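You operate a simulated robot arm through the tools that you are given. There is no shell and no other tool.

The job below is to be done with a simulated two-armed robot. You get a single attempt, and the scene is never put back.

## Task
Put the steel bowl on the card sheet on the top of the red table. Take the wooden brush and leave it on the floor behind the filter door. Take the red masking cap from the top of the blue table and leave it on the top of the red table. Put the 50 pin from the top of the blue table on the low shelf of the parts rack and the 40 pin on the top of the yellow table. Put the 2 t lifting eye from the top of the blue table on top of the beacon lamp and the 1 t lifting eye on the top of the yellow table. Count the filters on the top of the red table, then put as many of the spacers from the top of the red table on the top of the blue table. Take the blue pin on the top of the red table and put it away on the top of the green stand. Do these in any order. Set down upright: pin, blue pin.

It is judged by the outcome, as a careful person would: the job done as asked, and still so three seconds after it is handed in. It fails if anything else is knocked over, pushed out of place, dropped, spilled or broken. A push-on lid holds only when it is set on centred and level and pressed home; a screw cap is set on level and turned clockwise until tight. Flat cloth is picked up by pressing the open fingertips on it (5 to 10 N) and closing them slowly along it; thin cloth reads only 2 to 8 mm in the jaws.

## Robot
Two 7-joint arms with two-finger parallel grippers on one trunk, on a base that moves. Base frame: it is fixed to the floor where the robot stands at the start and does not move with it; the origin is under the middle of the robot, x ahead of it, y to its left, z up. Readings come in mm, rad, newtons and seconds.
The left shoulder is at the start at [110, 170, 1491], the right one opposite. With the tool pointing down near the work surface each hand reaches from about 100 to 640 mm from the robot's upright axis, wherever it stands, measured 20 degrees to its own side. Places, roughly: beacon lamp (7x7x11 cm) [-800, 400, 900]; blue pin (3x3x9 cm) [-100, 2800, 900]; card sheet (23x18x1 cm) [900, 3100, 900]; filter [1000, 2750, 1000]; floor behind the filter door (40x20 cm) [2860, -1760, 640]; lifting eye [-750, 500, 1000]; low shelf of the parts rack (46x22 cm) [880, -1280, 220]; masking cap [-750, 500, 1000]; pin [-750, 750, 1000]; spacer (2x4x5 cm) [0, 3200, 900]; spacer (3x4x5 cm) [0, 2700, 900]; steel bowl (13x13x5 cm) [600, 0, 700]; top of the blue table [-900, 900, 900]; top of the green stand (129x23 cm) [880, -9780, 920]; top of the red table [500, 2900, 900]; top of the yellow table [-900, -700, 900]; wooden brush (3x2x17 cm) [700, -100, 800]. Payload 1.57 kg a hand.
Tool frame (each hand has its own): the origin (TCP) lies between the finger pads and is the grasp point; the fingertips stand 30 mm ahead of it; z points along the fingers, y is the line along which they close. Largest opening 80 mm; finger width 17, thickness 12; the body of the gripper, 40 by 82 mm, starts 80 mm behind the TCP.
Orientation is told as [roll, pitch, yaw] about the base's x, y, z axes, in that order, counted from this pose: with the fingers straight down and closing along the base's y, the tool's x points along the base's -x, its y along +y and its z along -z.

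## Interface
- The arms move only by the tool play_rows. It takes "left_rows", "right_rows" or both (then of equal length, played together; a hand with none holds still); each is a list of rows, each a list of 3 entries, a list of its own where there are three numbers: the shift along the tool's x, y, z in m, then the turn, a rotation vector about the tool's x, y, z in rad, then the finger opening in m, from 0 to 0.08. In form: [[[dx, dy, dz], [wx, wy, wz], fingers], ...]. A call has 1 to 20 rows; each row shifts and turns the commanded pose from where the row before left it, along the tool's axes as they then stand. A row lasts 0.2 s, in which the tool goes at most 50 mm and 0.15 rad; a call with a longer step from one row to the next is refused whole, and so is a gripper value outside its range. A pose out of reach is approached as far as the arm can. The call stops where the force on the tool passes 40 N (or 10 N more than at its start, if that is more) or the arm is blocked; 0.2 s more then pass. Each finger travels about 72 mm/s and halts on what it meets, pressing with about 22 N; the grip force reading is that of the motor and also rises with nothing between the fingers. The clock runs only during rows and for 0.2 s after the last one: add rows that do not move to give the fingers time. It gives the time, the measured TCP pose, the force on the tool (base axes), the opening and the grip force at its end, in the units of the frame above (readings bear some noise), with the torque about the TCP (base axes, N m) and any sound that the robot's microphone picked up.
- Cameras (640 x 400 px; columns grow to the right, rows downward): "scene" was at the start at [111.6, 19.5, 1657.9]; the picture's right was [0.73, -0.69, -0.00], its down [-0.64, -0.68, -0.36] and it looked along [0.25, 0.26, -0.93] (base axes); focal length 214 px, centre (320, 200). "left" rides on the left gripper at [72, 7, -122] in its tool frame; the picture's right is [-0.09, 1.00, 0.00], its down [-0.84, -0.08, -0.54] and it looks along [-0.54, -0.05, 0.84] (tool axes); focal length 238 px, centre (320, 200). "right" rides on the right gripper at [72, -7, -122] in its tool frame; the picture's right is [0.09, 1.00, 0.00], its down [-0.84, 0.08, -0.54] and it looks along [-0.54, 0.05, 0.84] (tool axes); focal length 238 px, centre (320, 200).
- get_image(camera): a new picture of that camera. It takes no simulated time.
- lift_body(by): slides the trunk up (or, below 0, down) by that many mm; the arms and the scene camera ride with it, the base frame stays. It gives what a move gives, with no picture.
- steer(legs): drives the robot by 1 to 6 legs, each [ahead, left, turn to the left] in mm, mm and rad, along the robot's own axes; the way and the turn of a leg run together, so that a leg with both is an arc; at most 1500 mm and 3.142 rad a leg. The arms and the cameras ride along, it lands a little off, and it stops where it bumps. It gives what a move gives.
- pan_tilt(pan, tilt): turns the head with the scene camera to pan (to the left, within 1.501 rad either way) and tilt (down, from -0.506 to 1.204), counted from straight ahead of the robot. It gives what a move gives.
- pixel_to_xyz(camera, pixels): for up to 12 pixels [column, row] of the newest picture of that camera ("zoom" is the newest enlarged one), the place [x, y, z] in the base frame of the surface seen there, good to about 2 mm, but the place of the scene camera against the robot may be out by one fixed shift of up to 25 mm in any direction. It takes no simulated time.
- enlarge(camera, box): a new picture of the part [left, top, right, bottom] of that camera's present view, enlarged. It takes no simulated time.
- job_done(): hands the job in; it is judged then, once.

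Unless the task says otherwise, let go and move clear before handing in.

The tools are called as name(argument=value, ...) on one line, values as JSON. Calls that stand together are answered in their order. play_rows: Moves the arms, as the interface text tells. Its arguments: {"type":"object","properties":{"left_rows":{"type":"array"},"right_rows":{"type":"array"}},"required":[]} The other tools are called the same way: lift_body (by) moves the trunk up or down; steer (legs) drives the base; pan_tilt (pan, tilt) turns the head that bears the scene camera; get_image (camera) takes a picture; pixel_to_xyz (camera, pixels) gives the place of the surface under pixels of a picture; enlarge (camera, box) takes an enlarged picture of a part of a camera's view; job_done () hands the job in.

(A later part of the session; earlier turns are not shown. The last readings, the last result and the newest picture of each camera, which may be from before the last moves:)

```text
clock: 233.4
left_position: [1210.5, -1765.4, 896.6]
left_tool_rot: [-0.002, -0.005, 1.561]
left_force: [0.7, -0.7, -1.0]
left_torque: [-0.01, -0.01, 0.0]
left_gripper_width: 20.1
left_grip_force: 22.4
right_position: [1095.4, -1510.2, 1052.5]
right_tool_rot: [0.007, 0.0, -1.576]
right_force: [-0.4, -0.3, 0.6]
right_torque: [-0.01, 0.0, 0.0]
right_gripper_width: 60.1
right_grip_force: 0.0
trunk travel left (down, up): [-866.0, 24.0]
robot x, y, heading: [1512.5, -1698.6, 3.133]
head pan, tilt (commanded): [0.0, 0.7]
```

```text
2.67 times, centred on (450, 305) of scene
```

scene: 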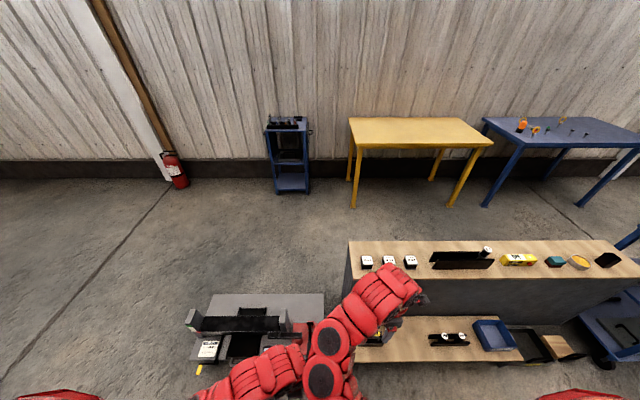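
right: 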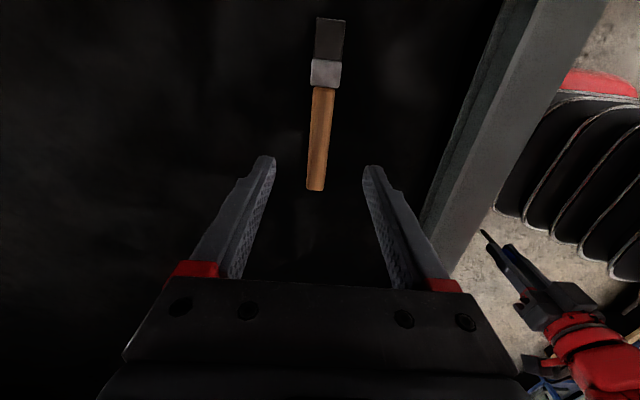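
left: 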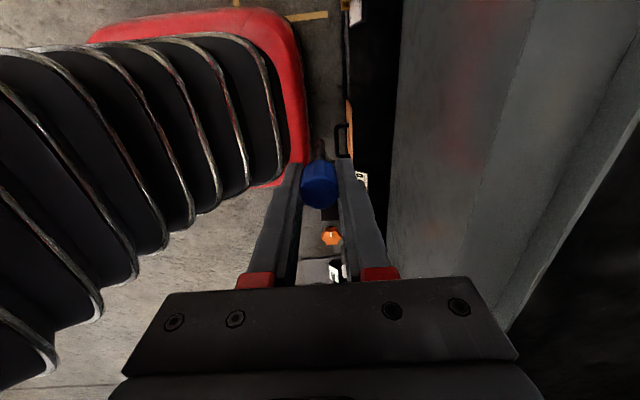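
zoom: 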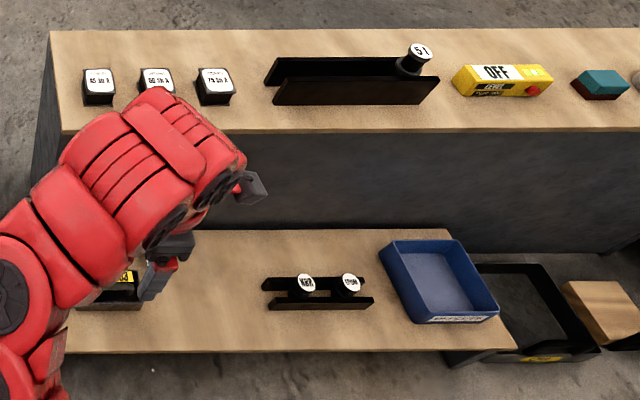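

The low stand spans x≈607–950(1030 at its yellow tip), y -1700..-2460; the rack shelf lies at z≈221. I'll turn to face -y and pass between the stand and the open door at x≈1330.

steer(legs=[[0, 0, 1.575]])

pan_tilt(pan=0, tilt=0.5)

get_image(camera="scene")

```text
clock: 237.6
left_position: [1567.5, -2004.0, 896.8]
left_tool_rot: [0.0, -0.006, 3.113]
left_force: [-0.3, 0.4, -0.8]
left_torque: [0.0, -0.01, -0.01]
left_gripper_width: 20.3
left_grip_force: 22.2
right_position: [1310.9, -2115.3, 1051.8]
right_tool_rot: [0.004, 0.001, -0.024]
right_force: [-0.5, 0.8, 0.8]
right_torque: [0.0, 0.02, 0.0]
right_gripper_width: 59.9
right_grip_force: 0.2
trunk travel left (down, up): [-866.0, 24.0]
robot x, y, heading: [1511.2, -1701.9, -1.594]
head pan, tilt (commanded): [0.0, 0.7]
```

```text
clock: 238.3
left_position: [1567.4, -2004.6, 895.8]
left_tool_rot: [0.0, -0.005, 3.111]
left_force: [0.0, 0.0, 0.5]
left_torque: [-0.01, -0.04, -0.01]
left_gripper_width: 20.4
left_grip_force: 22.2
right_position: [1312.3, -2115.5, 1052.4]
right_tool_rot: [0.006, 0.003, -0.025]
right_force: [-0.1, 0.4, 0.1]
right_torque: [-0.01, 0.0, 0.03]
right_gripper_width: 60.1
right_grip_force: 0.1
trunk travel left (down, up): [-866.0, 24.0]
robot x, y, heading: [1511.7, -1705.4, -1.6]
head pan, tilt (commanded): [0.0, 0.499]
```

```text
taken
```

scene: 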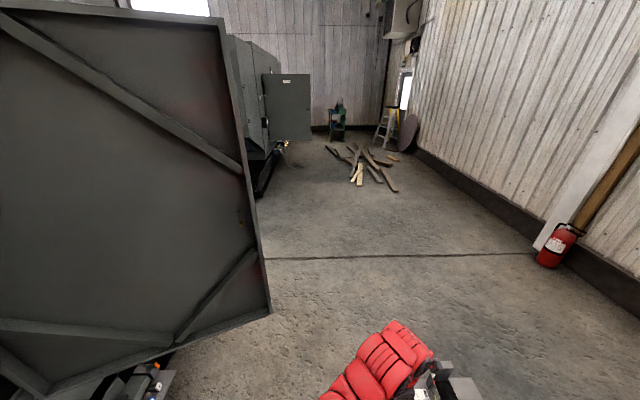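

Ahead are a wood pile at (360,170), the green stand at (337,118) and the second machine with an open door at (290,105). I'll measure these.

pixel_to_xyz(camera="scene", pixels=[[325, 150], [397, 190], [360, 186], [395, 158], [330, 140], [345, 140], [337, 105], [312, 138], [262, 195], [270, 312], [390, 150], [265, 140]])

enlarge(camera="scene", box=[250, 60, 430, 200])

```text
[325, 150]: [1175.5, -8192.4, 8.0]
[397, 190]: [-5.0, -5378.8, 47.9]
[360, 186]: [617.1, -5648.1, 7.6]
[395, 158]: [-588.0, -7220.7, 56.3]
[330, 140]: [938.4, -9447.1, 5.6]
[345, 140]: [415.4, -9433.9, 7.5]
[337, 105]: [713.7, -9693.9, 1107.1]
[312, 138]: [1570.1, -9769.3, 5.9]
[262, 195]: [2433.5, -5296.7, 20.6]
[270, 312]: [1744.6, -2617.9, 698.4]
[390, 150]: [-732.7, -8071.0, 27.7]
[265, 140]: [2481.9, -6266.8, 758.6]
```

```text
2.86 times, centred on (340, 130) of scene
```

zoom: 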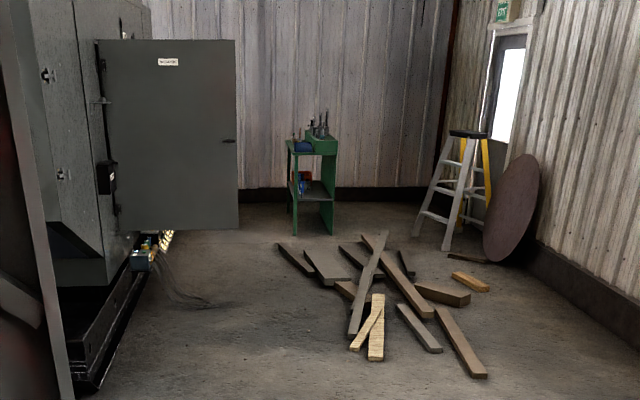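

The stand is beyond the wood pile. I'll get the second machine's door edge and choose the lane between it and the wood.

pixel_to_xyz(camera="zoom", pixels=[[230, 130], [120, 130], [230, 225], [130, 225], [280, 245], [360, 345], [375, 358], [480, 375], [300, 145], [330, 145], [295, 230], [332, 232]])

```text
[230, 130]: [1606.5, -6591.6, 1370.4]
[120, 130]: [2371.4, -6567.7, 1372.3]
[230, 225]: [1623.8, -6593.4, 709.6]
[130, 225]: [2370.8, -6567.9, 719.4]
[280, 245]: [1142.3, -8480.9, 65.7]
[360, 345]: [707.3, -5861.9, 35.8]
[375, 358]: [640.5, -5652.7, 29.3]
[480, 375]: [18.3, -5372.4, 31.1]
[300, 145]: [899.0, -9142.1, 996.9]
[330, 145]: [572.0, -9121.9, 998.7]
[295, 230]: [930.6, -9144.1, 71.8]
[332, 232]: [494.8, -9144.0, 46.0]
```

The lane is clear between the wood (x≲830 there) and the far door edge (x≈1600). The stand's front edge is near y≈-9144, so I'll approach along its +x side. First I'll pass the near door.

steer(legs=[[0, -185, 0.026], [1500, 0, 0]])

```text
clock: 246.8
left_position: [1362.2, -3492.9, 895.6]
left_tool_rot: [-0.001, -0.006, 3.102]
left_force: [-0.4, -0.8, -0.9]
left_torque: [0.01, 0.03, 0.01]
left_gripper_width: 20.2
left_grip_force: 22.3
right_position: [1105.5, -3600.9, 1051.5]
right_tool_rot: [0.005, 0.001, -0.032]
right_force: [0.5, 0.0, -0.4]
right_torque: [0.0, 0.0, -0.01]
right_gripper_width: 59.9
right_grip_force: 0.1
trunk travel left (down, up): [-866.0, 24.0]
robot x, y, heading: [1306.7, -3190.1, -1.605]
head pan, tilt (commanded): [0.0, 0.499]
```

Passed the door without contact. I'll continue down the lane.

steer(legs=[[1500, 0, 0.02], [1400, 0, 0]])

get_image(camera="scene")

```text
clock: 260.7
left_position: [1329.8, -6362.5, 895.4]
left_tool_rot: [0.0, -0.005, -3.124]
left_force: [0.0, 0.5, -0.5]
left_torque: [-0.01, 0.01, -0.01]
left_gripper_width: 20.6
left_grip_force: 22.1
right_position: [1080.2, -6483.8, 1052.3]
right_tool_rot: [0.006, 0.0, 0.021]
right_force: [0.0, 0.0, -0.1]
right_torque: [-0.05, -0.03, 0.0]
right_gripper_width: 59.9
right_grip_force: 0.0
trunk travel left (down, up): [-866.0, 24.0]
robot x, y, heading: [1262.2, -6067.1, -1.548]
head pan, tilt (commanded): [0.0, 0.499]
```

```text
taken
```

scene: 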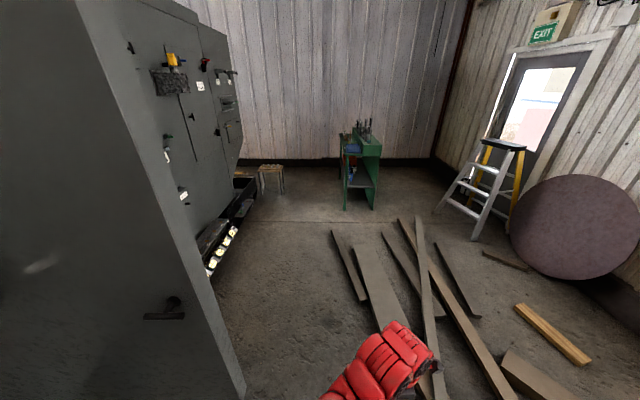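

I'm passing the second door. I'll measure the nearest planks to keep clear of them.

pixel_to_xyz(camera="scene", pixels=[[333, 231], [362, 300], [378, 322], [245, 395], [225, 310], [205, 275], [345, 208], [375, 208], [340, 135], [380, 140], [285, 190], [240, 215]])

enlarge(camera="scene", box=[310, 90, 430, 230])

```text
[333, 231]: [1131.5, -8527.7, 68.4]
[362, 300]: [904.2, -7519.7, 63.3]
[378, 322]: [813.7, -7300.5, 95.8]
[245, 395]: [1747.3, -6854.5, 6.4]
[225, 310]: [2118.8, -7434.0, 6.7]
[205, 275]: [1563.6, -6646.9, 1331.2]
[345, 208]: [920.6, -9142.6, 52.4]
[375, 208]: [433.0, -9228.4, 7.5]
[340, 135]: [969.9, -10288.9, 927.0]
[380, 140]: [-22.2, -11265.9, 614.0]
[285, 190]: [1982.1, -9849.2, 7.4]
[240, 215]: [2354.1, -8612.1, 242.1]
```

```text
2.86 times, centred on (370, 160) of scene
```

zoom: 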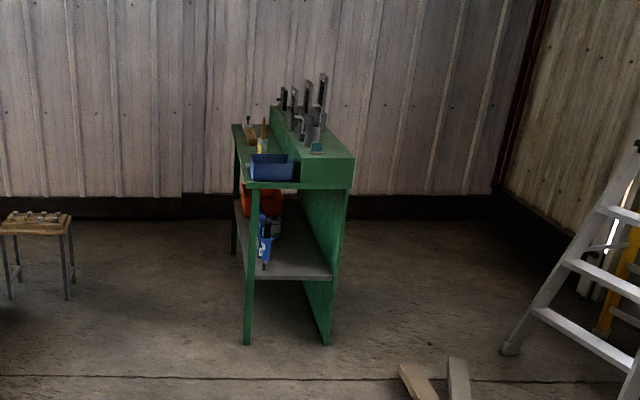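

I'll shift right to x≈1130 for the second door, go past it, then move out to x≈1480 clear of the planks.

steer(legs=[[0, -130, -0.023], [1050, 0, 0]])

steer(legs=[[300, 350, 0]])

```text
clock: 267.1
left_position: [1189.7, -7429.7, 895.2]
left_tool_rot: [0.001, -0.004, 3.134]
left_force: [-0.3, 0.2, -1.4]
left_torque: [0.0, 0.02, -0.02]
left_gripper_width: 20.1
left_grip_force: 21.9
right_position: [935.4, -7545.5, 1052.3]
right_tool_rot: [0.004, 0.0, -0.002]
right_force: [0.9, 0.2, 0.5]
right_torque: [0.02, 0.02, -0.01]
right_gripper_width: 59.8
right_grip_force: 0.0
trunk travel left (down, up): [-866.0, 24.0]
robot x, y, heading: [1125.2, -7129.1, -1.579]
head pan, tilt (commanded): [0.0, 0.499]
```

```text
clock: 269.9
left_position: [1546.2, -7724.3, 895.4]
left_tool_rot: [0.0, -0.006, -3.131]
left_force: [0.4, 0.8, -0.2]
left_torque: [0.01, -0.01, 0.02]
left_gripper_width: 20.2
left_grip_force: 21.9
right_position: [1293.8, -7844.3, 1053.1]
right_tool_rot: [0.006, 0.001, 0.015]
right_force: [0.8, 0.2, 0.1]
right_torque: [0.02, 0.01, -0.01]
right_gripper_width: 60.1
right_grip_force: 0.0
trunk travel left (down, up): [-866.0, 24.0]
robot x, y, heading: [1474.5, -7425.4, -1.554]
head pan, tilt (commanded): [0.0, 0.499]
```

Clear of both. I'll go forward 1450 mm more to come alongside the green stand.

steer(legs=[[1450, 0, -0.017]])

pan_tilt(pan=-0.7, tilt=0.6)

get_image(camera="scene")

```text
clock: 277.1
left_position: [1542.4, -9190.3, 896.5]
left_tool_rot: [0.0, -0.006, 3.13]
left_force: [0.3, 0.6, -0.3]
left_torque: [0.01, 0.01, -0.01]
left_gripper_width: 20.5
left_grip_force: 22.7
right_position: [1287.4, -9303.6, 1053.0]
right_tool_rot: [0.005, 0.0, -0.009]
right_force: [0.6, 0.1, -0.7]
right_torque: [-0.04, 0.0, -0.02]
right_gripper_width: 59.9
right_grip_force: 0.0
trunk travel left (down, up): [-866.0, 24.0]
robot x, y, heading: [1483.5, -8889.1, -1.584]
head pan, tilt (commanded): [0.0, 0.499]
```

```text
clock: 278.2
left_position: [1543.0, -9189.8, 895.6]
left_tool_rot: [0.001, -0.006, 3.129]
left_force: [-1.2, 0.5, 1.1]
left_torque: [0.02, -0.01, 0.02]
left_gripper_width: 20.3
left_grip_force: 22.1
right_position: [1287.7, -9303.9, 1052.6]
right_tool_rot: [0.005, 0.0, -0.007]
right_force: [1.4, -0.2, 0.3]
right_torque: [0.0, -0.01, 0.02]
right_gripper_width: 60.1
right_grip_force: 0.2
trunk travel left (down, up): [-866.0, 24.0]
robot x, y, heading: [1479.9, -8889.9, -1.581]
head pan, tilt (commanded): [-0.7, 0.6]
```

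```text
taken
```

scene: 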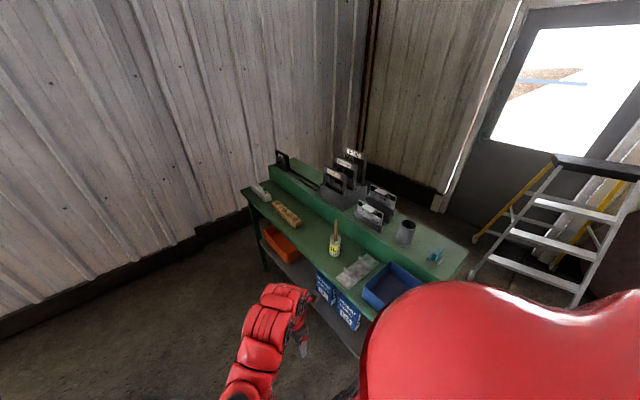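

The stand's front strip holds a white item, a wooden piece, a can with a brush, a rag and a blue bin; there's free space between (285,215) and (335,240). I'll zoom and measure.

enlarge(camera="scene", box=[235, 170, 435, 310])

pixel_to_xyz(camera="zoom", pixels=[[60, 95], [110, 100], [200, 175], [240, 200], [250, 190], [270, 215], [290, 250], [330, 260], [300, 195], [180, 125], [370, 320], [440, 290]])

```text
2.86 times, centred on (335, 240) of scene
```

zoom: 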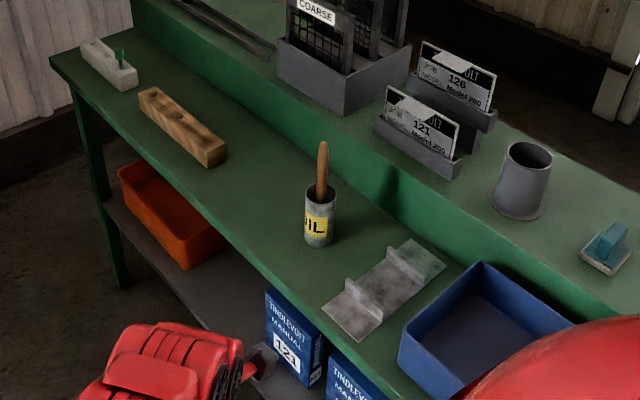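

```text
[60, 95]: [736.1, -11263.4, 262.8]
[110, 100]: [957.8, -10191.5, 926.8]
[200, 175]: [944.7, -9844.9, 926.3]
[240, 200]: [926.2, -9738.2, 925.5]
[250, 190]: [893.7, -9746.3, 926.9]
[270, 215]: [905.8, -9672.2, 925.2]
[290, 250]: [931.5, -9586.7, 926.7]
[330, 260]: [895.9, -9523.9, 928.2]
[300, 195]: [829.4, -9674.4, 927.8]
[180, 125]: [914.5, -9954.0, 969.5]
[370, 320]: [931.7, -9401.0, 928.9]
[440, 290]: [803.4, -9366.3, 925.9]
```

A free spot lies at about (890,-9740), strip height z≈920. I'll turn right to face the stand and slide along it.

steer(legs=[[0, 0, -1.56]])

steer(legs=[[0, 750, 0]])

pan_tilt(pan=0.1, tilt=0.8)

get_image(camera="scene")

```text
clock: 282.3
left_position: [1183.6, -8962.3, 895.4]
left_tool_rot: [0.0, -0.006, 1.6]
left_force: [0.8, 1.0, 0.1]
left_torque: [-0.01, -0.02, 0.01]
left_gripper_width: 20.2
left_grip_force: 22.0
right_position: [1058.4, -8713.3, 1052.9]
right_tool_rot: [0.005, 0.002, -1.538]
right_force: [0.8, 0.4, 0.0]
right_torque: [-0.04, 0.0, -0.01]
right_gripper_width: 60.2
right_grip_force: 0.1
trunk travel left (down, up): [-866.0, 24.0]
robot x, y, heading: [1482.4, -8886.2, -3.108]
head pan, tilt (commanded): [-0.7, 0.6]
```

```text
clock: 286.4
left_position: [1210.4, -9713.3, 895.5]
left_tool_rot: [0.0, -0.006, 1.605]
left_force: [0.4, 0.7, -1.2]
left_torque: [-0.01, 0.0, 0.0]
left_gripper_width: 20.4
left_grip_force: 22.1
right_position: [1084.9, -9462.7, 1052.8]
right_tool_rot: [0.005, -0.001, -1.534]
right_force: [-0.2, 0.7, -0.6]
right_torque: [0.0, 0.01, 0.01]
right_gripper_width: 60.2
right_grip_force: 0.2
trunk travel left (down, up): [-866.0, 24.0]
robot x, y, heading: [1509.6, -9637.7, -3.102]
head pan, tilt (commanded): [-0.7, 0.6]
```

```text
clock: 287.5
left_position: [1209.2, -9712.8, 896.4]
left_tool_rot: [0.0, -0.004, 1.606]
left_force: [1.0, 0.1, -0.5]
left_torque: [-0.03, -0.02, -0.02]
left_gripper_width: 20.3
left_grip_force: 22.1
right_position: [1084.4, -9463.5, 1051.2]
right_tool_rot: [0.005, 0.001, -1.533]
right_force: [-0.2, -0.6, 0.0]
right_torque: [0.0, 0.0, -0.03]
right_gripper_width: 60.1
right_grip_force: 0.0
trunk travel left (down, up): [-866.0, 24.0]
robot x, y, heading: [1505.9, -9638.7, -3.101]
head pan, tilt (commanded): [0.099, 0.799]
```

```text
taken
```

scene: 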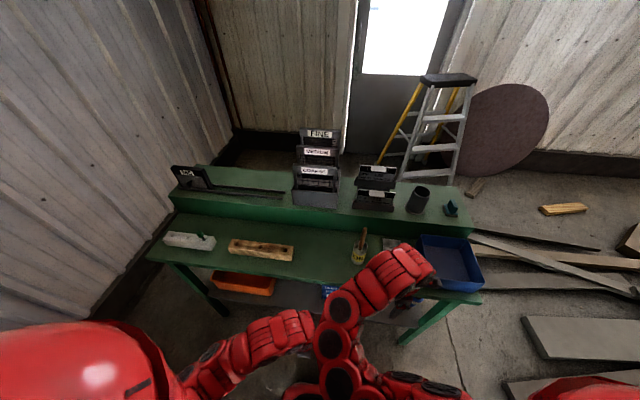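

The free patch is at (322,252), between the wood block's end (293,252) and the can (358,255). I'll measure it.

pixel_to_xyz(camera="scene", pixels=[[322, 252], [325, 240], [322, 268], [293, 252], [352, 258], [360, 230], [330, 278], [300, 225], [150, 258], [420, 285]])

enlarge(camera="scene", box=[220, 200, 400, 310])

```text
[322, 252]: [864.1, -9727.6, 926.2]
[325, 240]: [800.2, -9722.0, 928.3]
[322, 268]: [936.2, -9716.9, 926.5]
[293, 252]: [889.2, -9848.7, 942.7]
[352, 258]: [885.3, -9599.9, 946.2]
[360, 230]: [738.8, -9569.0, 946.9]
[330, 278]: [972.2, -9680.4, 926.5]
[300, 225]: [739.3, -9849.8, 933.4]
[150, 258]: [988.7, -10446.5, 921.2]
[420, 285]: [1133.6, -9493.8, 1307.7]
```

```text
3.56 times, centred on (310, 255) of scene
```

zoom: 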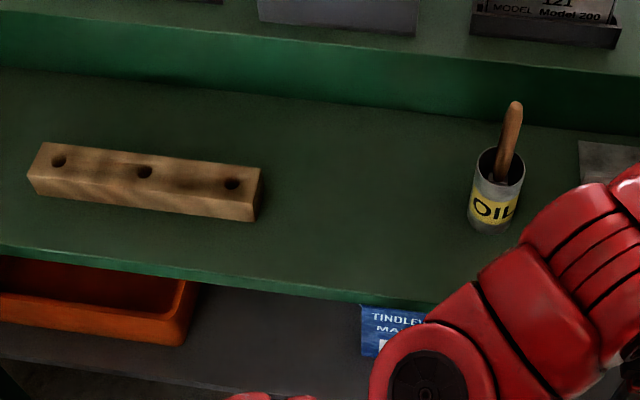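

The free patch spans about 240 mm. I'll raise and extend the left hand so the pin clears the stand's top, then move the robot 100 mm closer.

play_rows(left_rows=[[[0, 0.01, -0.02], [0, 0, 0], 0.0], [[0, 0.01, -0.02], [0, 0, 0], 0.0], [[0, 0.01, -0.02], [0, 0, 0], 0.0], [[0, 0.01, -0.02], [0, 0, 0], 0.0], [[0, 0.01, -0.02], [0, 0, 0], 0.0], [[0, 0.01, -0.02], [0, 0, 0], 0.0], [[0, 0.01, -0.02], [0, 0, 0], 0.0], [[0, 0, 0], [0, 0, 0], 0.0]])

```text
clock: 289.3
left_position: [1132.5, -9712.1, 1031.0]
left_tool_rot: [-0.001, -0.005, 1.606]
left_force: [0.5, 0.9, 0.3]
left_torque: [0.0, -0.02, 0.0]
left_gripper_width: 20.1
left_grip_force: 22.0
left hand out of reach, approached as far as the arm can: row 3, 5
right_position: [1085.1, -9463.2, 1054.0]
right_tool_rot: [0.005, 0.0, -1.531]
right_force: [-0.2, 0.3, 0.1]
right_torque: [-0.01, 0.0, -0.02]
right_gripper_width: 60.1
right_grip_force: 0.2
trunk travel left (down, up): [-866.0, 24.0]
robot x, y, heading: [1508.3, -9637.2, -3.1]
head pan, tilt (commanded): [0.099, 0.799]
```

The pin's bottom is now at about z 953. I'll drive 110 mm closer.

steer(legs=[[110, 0, -0.04]])

play_rows(left_rows=[[[0, 0.025, 0], [0, 0, 0], 0.0], [[0, 0.025, 0], [0, 0, 0], 0.0], [[0, 0.025, 0], [0, 0, 0], 0.0], [[0, 0.025, 0], [0, 0, 0], 0.0], [[0, 0, 0], [0, 0, 0], 0.0]])

get_image(camera="left")

```text
clock: 290.5
left_position: [1020.8, -9699.5, 1030.2]
left_tool_rot: [0.003, -0.005, 1.57]
left_force: [0.1, 0.9, -0.2]
left_torque: [0.0, 0.03, 0.01]
left_gripper_width: 20.3
left_grip_force: 21.7
right_position: [982.1, -9449.0, 1053.3]
right_tool_rot: [0.007, 0.002, -1.569]
right_force: [-0.4, -0.2, 0.0]
right_torque: [0.0, 0.03, 0.01]
right_gripper_width: 60.1
right_grip_force: 0.1
trunk travel left (down, up): [-866.0, 24.0]
robot x, y, heading: [1396.6, -9641.7, -3.134]
head pan, tilt (commanded): [0.099, 0.799]
```

```text
clock: 291.7
left_position: [918.0, -9700.9, 1026.4]
left_tool_rot: [0.0, -0.005, 1.569]
left_force: [1.0, -0.8, -0.7]
left_torque: [0.02, -0.02, 0.0]
left_gripper_width: 20.3
left_grip_force: 21.5
right_position: [981.2, -9450.1, 1053.4]
right_tool_rot: [0.005, -0.001, -1.57]
right_force: [0.1, 0.0, 0.1]
right_torque: [0.01, -0.01, -0.04]
right_gripper_width: 59.9
right_grip_force: 0.1
trunk travel left (down, up): [-866.0, 24.0]
robot x, y, heading: [1399.5, -9637.0, -3.141]
head pan, tilt (commanded): [0.099, 0.799]
```

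```text
taken
```

left: 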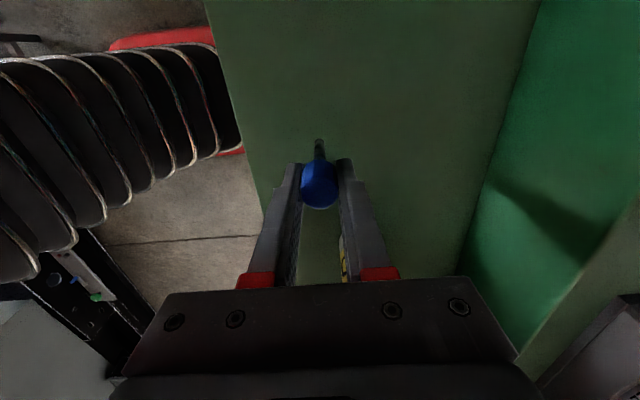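

The pin hangs over the clear green top; the OIL can shows at (345,265). I'll measure the surface height and the can's distance.

pixel_to_xyz(camera="left", pixels=[[300, 60], [400, 100], [225, 60], [530, 40], [420, 200], [319, 148], [320, 190], [346, 265], [250, 180], [380, 40]])

```text
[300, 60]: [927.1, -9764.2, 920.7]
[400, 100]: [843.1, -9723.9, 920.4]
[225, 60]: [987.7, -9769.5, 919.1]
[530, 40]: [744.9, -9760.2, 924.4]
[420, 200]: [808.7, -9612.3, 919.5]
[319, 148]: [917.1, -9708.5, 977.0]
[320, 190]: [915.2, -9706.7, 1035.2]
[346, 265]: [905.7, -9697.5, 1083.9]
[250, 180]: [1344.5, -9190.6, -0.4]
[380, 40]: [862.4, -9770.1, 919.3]
```

Surface z≈920, free from x 745 to 988. I'll move 35 mm further in and lower the pin until it stands.

play_rows(left_rows=[[[0, 0.018, 0], [0, 0, 0], 0.0], [[0, 0.017, 0], [0, 0, 0], 0.0], [[0, 0, 0.01], [0, 0, 0], 0.0], [[0, 0, 0.01], [0, 0, 0], 0.0], [[0, 0, 0.003], [0, 0, 0], 0.0], [[0, 0, 0], [0, 0, 0], 0.0]])

get_image(camera="left")

```text
clock: 293.1
left_position: [885.2, -9699.3, 1006.9]
left_tool_rot: [0.0, -0.005, 1.57]
left_force: [-0.1, -0.5, -0.6]
left_torque: [-0.03, -0.01, -0.03]
left_gripper_width: 20.3
left_grip_force: 21.9
right_position: [981.7, -9451.9, 1052.8]
right_tool_rot: [0.005, -0.001, -1.57]
right_force: [-1.0, 0.1, 0.9]
right_torque: [0.01, -0.03, -0.04]
right_gripper_width: 60.0
right_grip_force: 0.1
trunk travel left (down, up): [-866.0, 24.0]
robot x, y, heading: [1395.4, -9641.8, -3.138]
head pan, tilt (commanded): [0.099, 0.799]
```

```text
taken
```

left: 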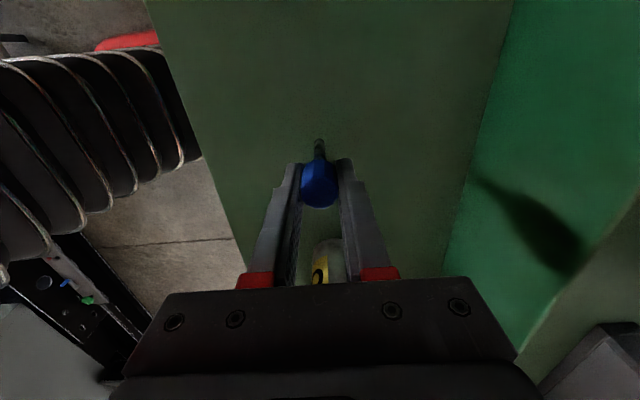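

About 9 mm to go. I'll lower in 2 mm steps watching for contact.

play_rows(left_rows=[[[0, 0, 0.003], [0, 0, 0], 0.0], [[0, 0, 0.002], [0, 0, 0], 0.0], [[0, 0, 0.002], [0, 0, 0], 0.0], [[0, 0, 0], [0, 0, 0], 0.0]])

```text
clock: 294.1
left_position: [885.0, -9698.0, 999.1]
left_tool_rot: [0.0, -0.005, 1.57]
left_force: [0.2, -0.4, 0.4]
left_torque: [0.01, 0.0, 0.01]
left_gripper_width: 20.5
left_grip_force: 22.0
right_position: [979.9, -9449.5, 1051.9]
right_tool_rot: [0.005, 0.0, -1.57]
right_force: [-0.2, -0.2, -0.3]
right_torque: [0.01, 0.01, 0.0]
right_gripper_width: 60.2
right_grip_force: 0.0
trunk travel left (down, up): [-866.0, 24.0]
robot x, y, heading: [1402.4, -9637.1, -3.14]
head pan, tilt (commanded): [0.099, 0.799]
```

play_rows(left_rows=[[[0, 0, 0.0015], [0, 0, 0], 0.0], [[0, 0, 0.0015], [0, 0, 0], 0.0], [[0, 0, 0], [0, 0, 0], 0.0]])

```text
clock: 294.9
left_position: [884.4, -9699.0, 998.6]
left_tool_rot: [0.003, -0.006, 1.569]
left_force: [0.2, 1.0, 19.6]
left_torque: [0.04, -0.02, -0.02]
left_gripper_width: 20.6
left_grip_force: 22.0
right_position: [981.7, -9449.9, 1053.4]
right_tool_rot: [0.004, 0.001, -1.57]
right_force: [0.2, -0.8, 0.0]
right_torque: [0.03, 0.0, 0.0]
right_gripper_width: 60.0
right_grip_force: 0.1
trunk travel left (down, up): [-866.0, 24.0]
robot x, y, heading: [1398.6, -9639.9, -3.139]
head pan, tilt (commanded): [0.099, 0.799]
```

The pin is standing on the surface (19.6 N). I'll ease up slightly and open the fingers gently.

play_rows(left_rows=[[[0, 0, -0.0012], [0, 0, 0], 0.0], [[0, 0, 0], [0, 0, 0], 0.0], [[0, 0, 0], [0, 0, 0], 0.021], [[0, 0, 0], [0, 0, 0], 0.024], [[0, 0, 0], [0, 0, 0], 0.03], [[0, 0, 0], [0, 0, 0], 0.04], [[0, 0, 0], [0, 0, 0], 0.06], [[0, 0, 0], [0, 0, 0], 0.07], [[0, 0, 0], [0, 0, 0], 0.07]])

get_image(camera="left")

```text
clock: 296.9
left_position: [882.3, -9699.6, 996.9]
left_tool_rot: [0.0, -0.005, 1.569]
left_force: [0.4, 0.3, 0.1]
left_torque: [-0.04, -0.03, -0.01]
left_gripper_width: 70.0
left_grip_force: 0.2
right_position: [980.9, -9450.9, 1052.4]
right_tool_rot: [0.005, 0.002, -1.569]
right_force: [-0.3, 0.7, -0.6]
right_torque: [0.04, 0.03, 0.02]
right_gripper_width: 60.0
right_grip_force: 0.0
trunk travel left (down, up): [-866.0, 24.0]
robot x, y, heading: [1400.5, -9642.5, -3.141]
head pan, tilt (commanded): [0.099, 0.799]
```

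```text
taken
```

left: 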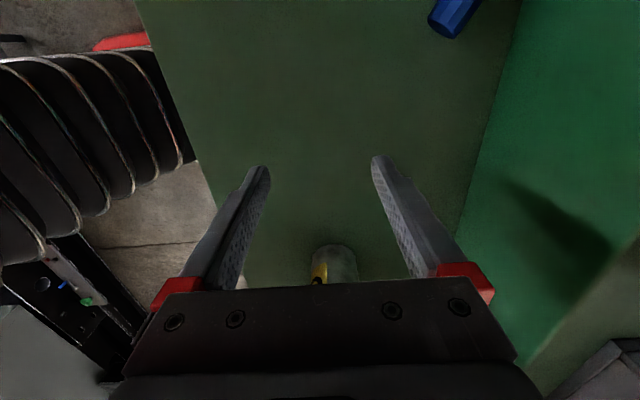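

The pin toppled on release and lies at the top of the view (455,15). I'll raise the hand and find it.

play_rows(left_rows=[[[0, 0, -0.025], [0, 0, 0], 0.07], [[0, 0, -0.025], [0, 0, 0], 0.07], [[0, 0, -0.025], [0, 0, 0], 0.07], [[0, 0, 0], [0, 0, 0], 0.07]])

get_image(camera="left")

enlarge(camera="scene", box=[200, 180, 400, 310])

```text
clock: 297.9
left_position: [883.8, -9699.7, 1055.6]
left_tool_rot: [0.004, -0.009, 1.569]
left_force: [0.0, -0.9, 0.6]
left_torque: [0.01, 0.01, 0.01]
left_gripper_width: 70.2
left_grip_force: 0.0
left hand out of reach, approached as far as the arm can: row 3
right_position: [980.9, -9449.4, 1052.4]
right_tool_rot: [0.006, 0.0, -1.571]
right_force: [-0.1, -0.8, 0.0]
right_torque: [0.01, -0.02, -0.01]
right_gripper_width: 60.2
right_grip_force: 0.0
trunk travel left (down, up): [-866.0, 24.0]
robot x, y, heading: [1395.6, -9639.6, -3.139]
head pan, tilt (commanded): [0.099, 0.799]
```

```text
taken
```

left: 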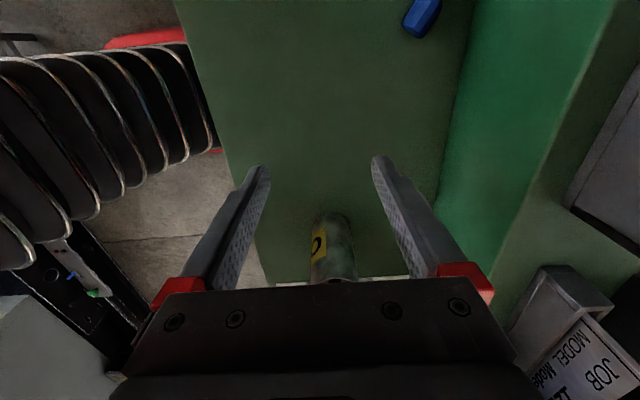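

```text
3.08 times, centred on (300, 245) of scene
```

zoom: 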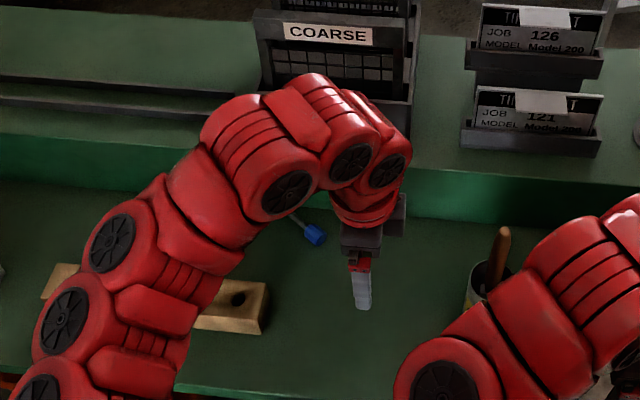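

The pin lies in front of the raised back part (zoom (315,233)), stem pointing away. I'll measure it with both cameras.

pixel_to_xyz(camera="zoom", pixels=[[315, 234], [308, 228], [300, 220], [322, 240], [294, 216], [260, 300], [230, 295]])

pixel_to_xyz(camera="left", pixels=[[422, 18], [412, 30], [430, 5], [405, 25], [438, 3], [400, 60], [470, 60]])

```text
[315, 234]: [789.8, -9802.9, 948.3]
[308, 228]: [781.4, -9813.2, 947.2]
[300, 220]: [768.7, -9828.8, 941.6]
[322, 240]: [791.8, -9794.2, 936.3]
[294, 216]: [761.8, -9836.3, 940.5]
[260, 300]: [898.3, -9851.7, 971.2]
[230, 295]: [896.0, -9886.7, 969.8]
```

```text
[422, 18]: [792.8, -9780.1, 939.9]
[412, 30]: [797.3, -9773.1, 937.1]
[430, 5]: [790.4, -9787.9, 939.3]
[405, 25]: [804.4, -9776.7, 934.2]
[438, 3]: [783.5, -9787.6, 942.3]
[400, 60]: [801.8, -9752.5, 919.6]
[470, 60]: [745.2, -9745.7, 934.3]
```

The pin lies with its head at about (794,-9778) and its stem pointing 45° away toward the back wall. I'll use the right hand, tilted 45° from the head side; a half turn of the wrist will then stand it upright. First I'll move the left hand aside and set the right tool's orientation.

play_rows(left_rows=[[[0.024, -0.016, 0], [0, 0, 0], 0.06], [[0.024, -0.016, 0], [0, 0, 0], 0.06], [[0.024, -0.016, 0], [0, 0, 0], 0.06], [[0.024, -0.016, 0], [0, 0, 0], 0.06], [[0.024, -0.016, 0], [0, 0, 0], 0.06], [[0.024, -0.016, 0], [0, 0, 0], 0.06], [[0.024, -0.016, 0], [0, 0, 0], 0.06], [[0.024, -0.016, 0], [0, 0, 0], 0.06], [[0, 0, 0], [0, 0, 0], 0.06]], right_rows=[[[0, 0, 0], [0, 0, 0.131], 0.06], [[0, 0, 0], [0, 0, 0.131], 0.06], [[0, 0, 0], [0, 0, 0.131], 0.06], [[0, 0, 0], [0, 0, 0.131], 0.06], [[0, 0, 0], [0, 0, 0.131], 0.06], [[0, 0, 0], [0, 0, 0.131], 0.06], [[0, 0, 0], [0, 0, 0], 0.06], [[0, 0, 0], [0, 0, 0], 0.06], [[0, 0, 0], [0, 0, 0], 0.06]])

get_image(camera="scene")

```text
clock: 299.9
left_position: [1002.6, -9876.4, 1051.7]
left_tool_rot: [-0.003, -0.009, 1.569]
left_force: [0.0, -0.1, 0.5]
left_torque: [-0.02, 0.04, 0.03]
left_gripper_width: 59.8
left_grip_force: 0.1
left hand out of reach, approached as far as the arm can: row 8
right_position: [980.5, -9450.1, 1051.8]
right_tool_rot: [0.004, 0.004, -2.357]
right_force: [1.0, 0.3, 0.5]
right_torque: [0.0, 0.01, 0.03]
right_gripper_width: 60.3
right_grip_force: 0.0
trunk travel left (down, up): [-866.0, 24.0]
robot x, y, heading: [1396.9, -9638.7, -3.142]
head pan, tilt (commanded): [0.099, 0.799]
```

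```text
taken
```

scene: 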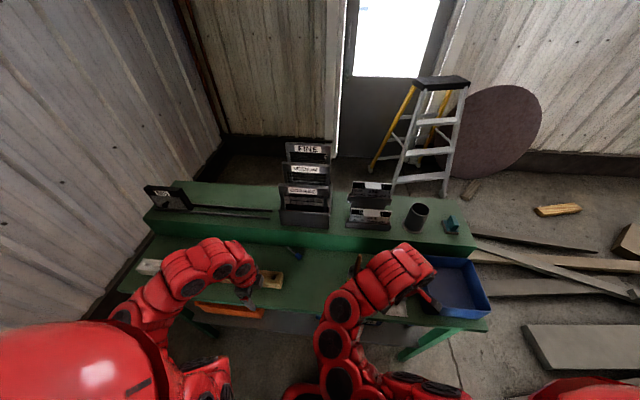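

The pin is visible at (295,252). I'll zoom in for its exact orientation.

enlarge(camera="scene", box=[255, 225, 345, 290])

pixel_to_xyz(camera="zoom", pixels=[[285, 195], [300, 210], [270, 170], [255, 160], [240, 150], [315, 225], [200, 330], [100, 340]])

```text
6.15 times, centred on (300, 258) of scene
```

zoom: 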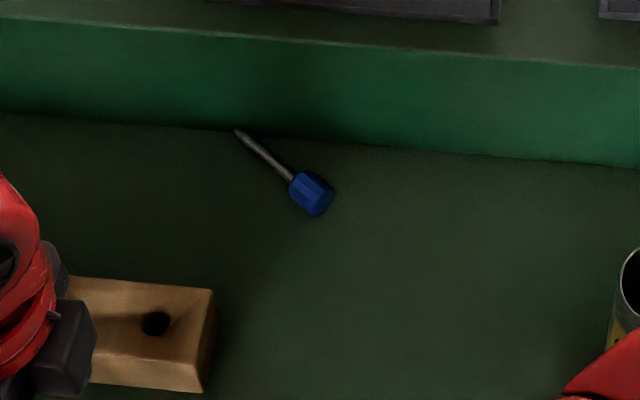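

```text
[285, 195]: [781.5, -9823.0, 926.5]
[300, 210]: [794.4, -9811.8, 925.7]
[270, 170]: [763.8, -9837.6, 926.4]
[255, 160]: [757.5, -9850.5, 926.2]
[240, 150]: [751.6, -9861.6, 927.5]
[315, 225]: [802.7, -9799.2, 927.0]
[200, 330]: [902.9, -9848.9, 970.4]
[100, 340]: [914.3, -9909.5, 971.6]
```

pixel_to_xyz(camera="zoom", pixels=[[311, 192], [303, 186], [318, 198], [295, 180], [285, 173], [275, 164], [265, 155], [255, 147], [245, 138], [240, 133], [325, 203], [320, 180]])

```text
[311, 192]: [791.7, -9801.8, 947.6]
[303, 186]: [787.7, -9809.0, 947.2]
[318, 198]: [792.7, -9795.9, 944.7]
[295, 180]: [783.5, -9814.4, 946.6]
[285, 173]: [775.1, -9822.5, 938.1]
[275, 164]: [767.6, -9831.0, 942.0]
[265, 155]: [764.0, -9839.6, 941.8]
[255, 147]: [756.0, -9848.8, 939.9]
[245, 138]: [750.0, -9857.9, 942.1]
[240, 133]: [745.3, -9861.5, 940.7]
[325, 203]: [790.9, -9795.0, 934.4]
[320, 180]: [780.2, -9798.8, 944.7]
```

The pin's axis runs at about 52° (head toward +x,+y), head centre near (793,-9782,932). I'll check the oil can's stick height before bringing the right hand past it.

enlarge(camera="scene", box=[320, 235, 420, 320])

get_image(camera="right")

```text
4.71 times, centred on (370, 278) of scene
```

zoom: 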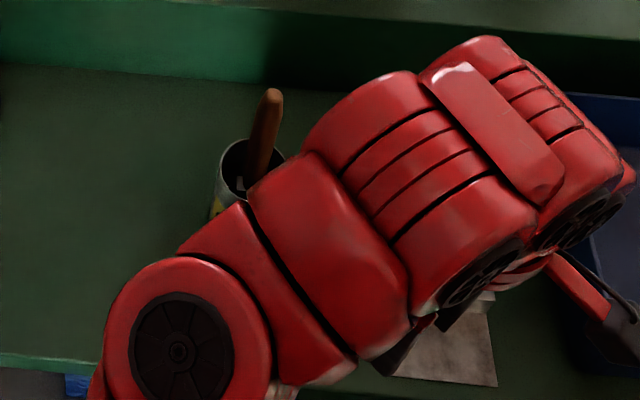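

```text
taken
```

right: 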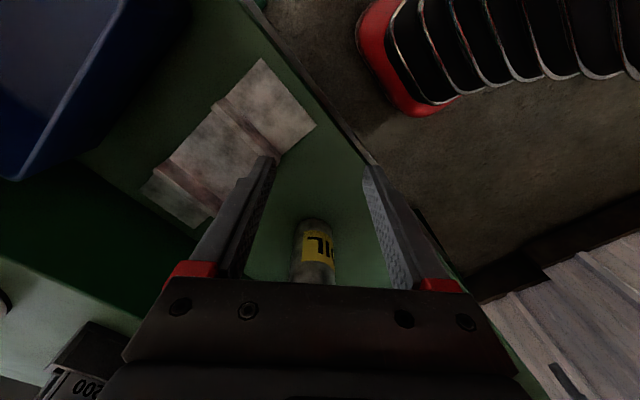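

pixel_to_xyz(camera="zoom", pixels=[[272, 95], [266, 120], [258, 160], [225, 170], [240, 145], [215, 210]])

pixel_to_xyz(camera="right", pixels=[[315, 225], [318, 245], [300, 260], [240, 250], [350, 230]])

```text
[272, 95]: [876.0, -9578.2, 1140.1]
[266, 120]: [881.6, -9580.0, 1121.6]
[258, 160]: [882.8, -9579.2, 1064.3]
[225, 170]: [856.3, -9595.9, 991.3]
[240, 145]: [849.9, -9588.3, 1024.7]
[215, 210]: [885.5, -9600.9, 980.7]
```

```text
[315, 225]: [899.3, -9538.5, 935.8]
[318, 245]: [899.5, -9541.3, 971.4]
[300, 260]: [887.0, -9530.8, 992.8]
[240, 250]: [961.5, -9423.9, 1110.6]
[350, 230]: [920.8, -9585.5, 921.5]
```

The can's stick is tall (to z≈1134), so a tilted approach would pass too close. Instead I'll pick the pin's head straight down with the left hand, turn it so the head points ahead, then pitch the tool level to stand it up. First, move above it and turn the tool.

play_rows(left_rows=[[[0, 0, 0], [0, 0, 0.132], 0.05], [[0, 0, 0], [0, 0, 0.132], 0.05], [[0, 0, 0], [0, 0, 0.132], 0.05], [[0, 0, 0], [0, 0, 0.132], 0.05], [[0, 0, 0], [0, 0, 0.133], 0.05], [[0, 0, 0], [0, 0, 0], 0.05]])

```text
clock: 301.3
left_position: [1000.3, -9876.4, 1054.7]
left_tool_rot: [0.004, -0.003, 0.909]
left_force: [0.1, -0.6, -1.1]
left_torque: [0.0, 0.02, 0.01]
left_gripper_width: 49.9
left_grip_force: 0.2
right_position: [980.5, -9448.9, 1051.8]
right_tool_rot: [0.003, 0.003, -2.353]
right_force: [-0.6, 0.4, -0.1]
right_torque: [-0.01, 0.0, -0.01]
right_gripper_width: 60.1
right_grip_force: 0.0
trunk travel left (down, up): [-866.0, 24.0]
robot x, y, heading: [1399.7, -9634.6, -3.141]
head pan, tilt (commanded): [0.099, 0.799]
```

Tool is aligned with the pin's axis. I'll move over the pin's head and look.

play_rows(left_rows=[[[0.0059, 0.0246, 0], [0, 0, 0], 0.05], [[0.0059, 0.0246, 0], [0, 0, 0], 0.05], [[0.0059, 0.0246, 0], [0, 0, 0], 0.05], [[0.0059, 0.0246, 0], [0, 0, 0], 0.05], [[0.0059, 0.0246, 0], [0, 0, 0], 0.05], [[0.0059, 0.0246, 0], [0, 0, 0], 0.05], [[0.0059, 0.0246, 0], [0, 0, 0], 0.05], [[0.0059, 0.0246, 0], [0, 0, 0], 0.05], [[0.0059, 0.0246, 0], [0, 0, 0], 0.05], [[0, 0, 0], [0, 0, 0], 0.05]])

get_image(camera="left")

```text
clock: 303.5
left_position: [794.1, -9783.1, 1053.7]
left_tool_rot: [0.004, -0.004, 0.908]
left_force: [0.3, -0.8, -0.6]
left_torque: [-0.01, 0.02, 0.0]
left_gripper_width: 49.9
left_grip_force: 0.2
right_position: [981.4, -9450.0, 1052.3]
right_tool_rot: [0.003, 0.004, -2.358]
right_force: [-0.9, -0.2, 0.3]
right_torque: [-0.03, 0.02, 0.02]
right_gripper_width: 60.1
right_grip_force: 0.1
trunk travel left (down, up): [-866.0, 24.0]
robot x, y, heading: [1400.6, -9635.6, -3.138]
head pan, tilt (commanded): [0.099, 0.799]
```

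```text
taken
```

left: 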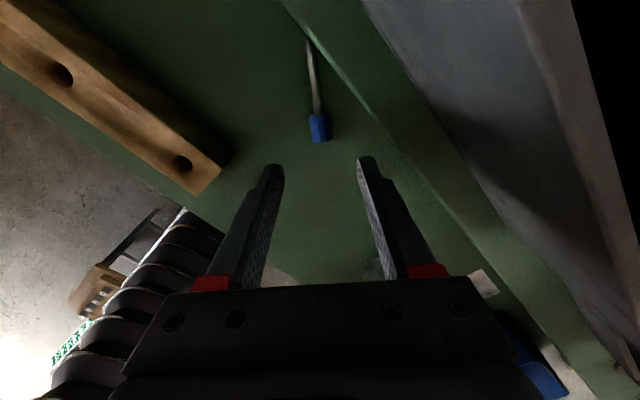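

The pin is well aligned with the tool axis, head at (319,128). I'll get its exact position.

pixel_to_xyz(camera="left", pixels=[[319, 125], [320, 138], [312, 128], [328, 127], [318, 115], [315, 90], [311, 65], [308, 45], [340, 150], [300, 150]])

enlarge(camera="left", box=[270, 30, 370, 170])

```text
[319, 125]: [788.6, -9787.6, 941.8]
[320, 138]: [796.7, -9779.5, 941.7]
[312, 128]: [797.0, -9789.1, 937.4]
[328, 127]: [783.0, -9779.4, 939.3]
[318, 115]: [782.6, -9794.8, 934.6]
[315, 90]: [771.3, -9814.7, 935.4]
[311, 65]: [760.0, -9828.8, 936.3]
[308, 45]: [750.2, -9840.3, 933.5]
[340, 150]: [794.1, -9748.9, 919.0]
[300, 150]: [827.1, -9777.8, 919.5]
```

```text
2.86 times, centred on (320, 100) of left
```

zoom: 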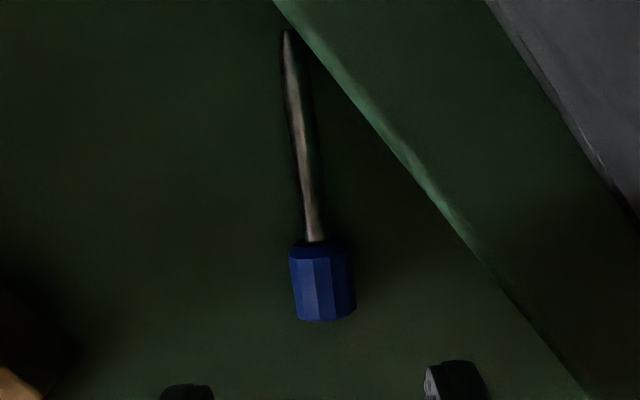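

The stem tapers to a small tip, so it needs care. Head centre is (791,-9785). I'll descend so the tips are just above the surface and close on the head.

play_rows(left_rows=[[[0.0034, 0.0016, 0.025], [0, 0, 0], 0.045], [[0, 0, 0.025], [0, 0, 0], 0.045], [[0, 0, 0.025], [0, 0, 0], 0.045], [[0, 0, 0.015], [0, 0, 0], 0.045], [[0, 0, 0.007], [0, 0, 0], 0.045], [[0, 0, 0], [0, 0, 0], 0.045]])

get_image(camera="left")

```text
clock: 304.4
left_position: [794.4, -9783.2, 978.1]
left_tool_rot: [0.006, 0.0, 0.913]
left_force: [13.1, 1.4, 6.1]
left_torque: [-0.67, 2.24, 0.66]
left_gripper_width: 45.0
left_grip_force: 0.0
right_position: [984.5, -9449.4, 1053.5]
right_tool_rot: [0.002, 0.003, -2.355]
right_force: [-0.8, -0.6, 0.1]
right_torque: [0.01, -0.02, 0.0]
right_gripper_width: 59.8
right_grip_force: 0.2
trunk travel left (down, up): [-866.0, 24.0]
robot x, y, heading: [1399.7, -9641.6, -3.137]
head pan, tilt (commanded): [0.099, 0.799]
stopped in row 4 (left hand): the force on the tool passed its limit at 71 N (the readings are from after the stop); the commanded pose is now the measured one
```

```text
taken
```

left: 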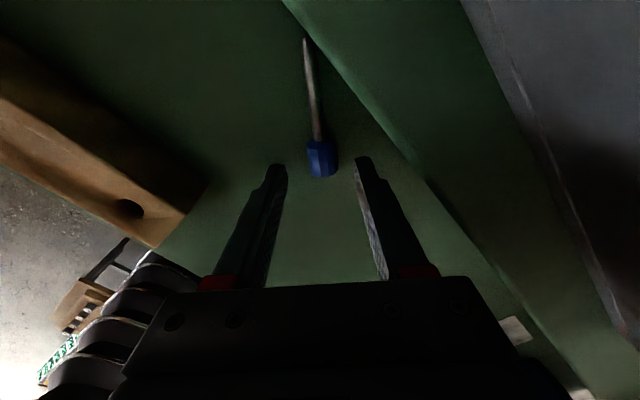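

The left gripper's camera touched the grey holder box on the upper shelf (contact near (734,-9843,1122)). I'll lift away and check that box.

play_rows(left_rows=[[[0, 0, -0.02], [0, 0, 0], 0.045], [[0, 0, -0.02], [0, 0, 0], 0.045], [[0, 0, -0.02], [0, 0, 0], 0.045], [[0, -0.02, -0.01], [0, 0, 0], 0.045], [[0, -0.02, 0], [0, 0, 0], 0.045], [[0, -0.02, 0], [0, 0, 0], 0.045], [[0, 0, 0], [0, 0, 0], 0.045]])

get_image(camera="scene")

enlarge(camera="scene", box=[180, 130, 400, 290])

```text
clock: 306.0
left_position: [839.8, -9821.3, 1045.9]
left_tool_rot: [0.001, -0.003, 0.913]
left_force: [0.2, -0.7, 0.1]
left_torque: [0.0, 0.0, 0.04]
left_gripper_width: 44.9
left_grip_force: 0.1
right_position: [980.9, -9448.2, 1052.4]
right_tool_rot: [0.003, 0.004, -2.354]
right_force: [0.3, 0.2, 0.4]
right_torque: [-0.01, 0.0, -0.01]
right_gripper_width: 60.0
right_grip_force: 0.0
trunk travel left (down, up): [-866.0, 24.0]
robot x, y, heading: [1396.1, -9633.8, -3.137]
head pan, tilt (commanded): [0.099, 0.799]
```

```text
taken
```

scene: 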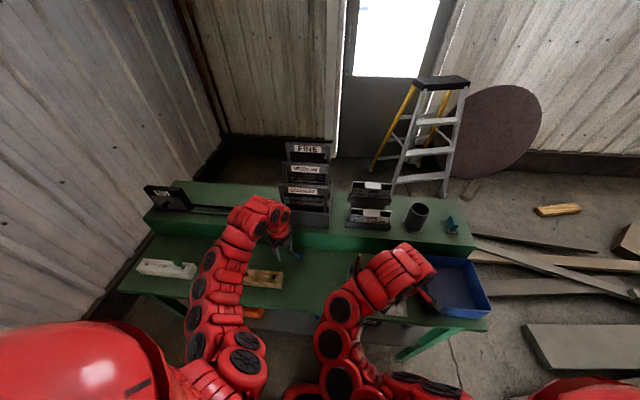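

```text
2.50 times, centred on (290, 210) of scene
```

zoom: 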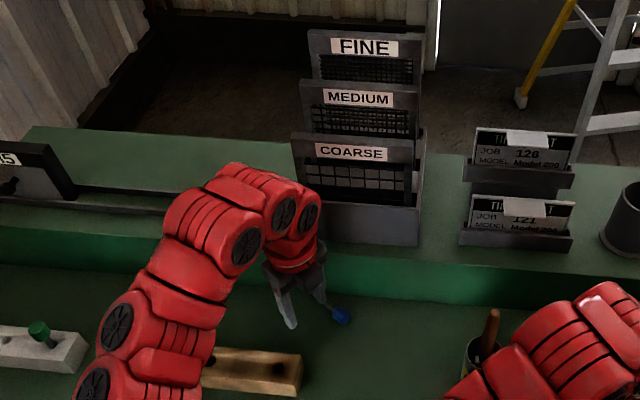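

The holder looks unmoved. I'll turn the left tool 18° so its camera clears the box (the closing fingers will square the pin up), and come back over the head.

play_rows(left_rows=[[[0, 0, 0], [0, 0, -0.103], 0.05], [[0, 0, 0], [0, 0, -0.103], 0.05], [[0, 0, 0], [0, 0, -0.103], 0.05], [[-0.0058, 0.0194, 0], [0, 0, 0], 0.05], [[-0.0058, 0.0194, 0], [0, 0, 0], 0.05], [[-0.0058, 0.0194, 0], [0, 0, 0], 0.05], [[0, 0, 0], [0, 0, 0], 0.05]])

get_image(camera="left")

```text
clock: 307.6
left_position: [789.4, -9785.2, 1045.0]
left_tool_rot: [0.003, -0.003, 1.221]
left_force: [-0.5, -0.8, -0.1]
left_torque: [0.02, 0.02, 0.0]
left_gripper_width: 50.3
left_grip_force: 0.1
right_position: [982.3, -9449.9, 1052.8]
right_tool_rot: [0.003, 0.003, -2.353]
right_force: [0.2, -0.2, 0.1]
right_torque: [-0.02, -0.01, 0.05]
right_gripper_width: 59.9
right_grip_force: 0.0
trunk travel left (down, up): [-866.0, 24.0]
robot x, y, heading: [1401.0, -9641.0, -3.138]
head pan, tilt (commanded): [0.099, 0.799]
```

```text
taken
```

left: 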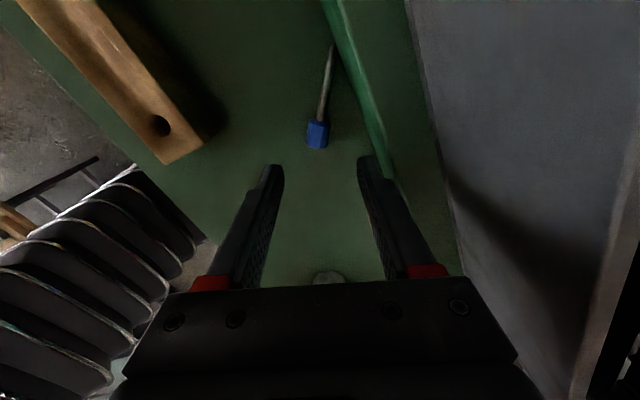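

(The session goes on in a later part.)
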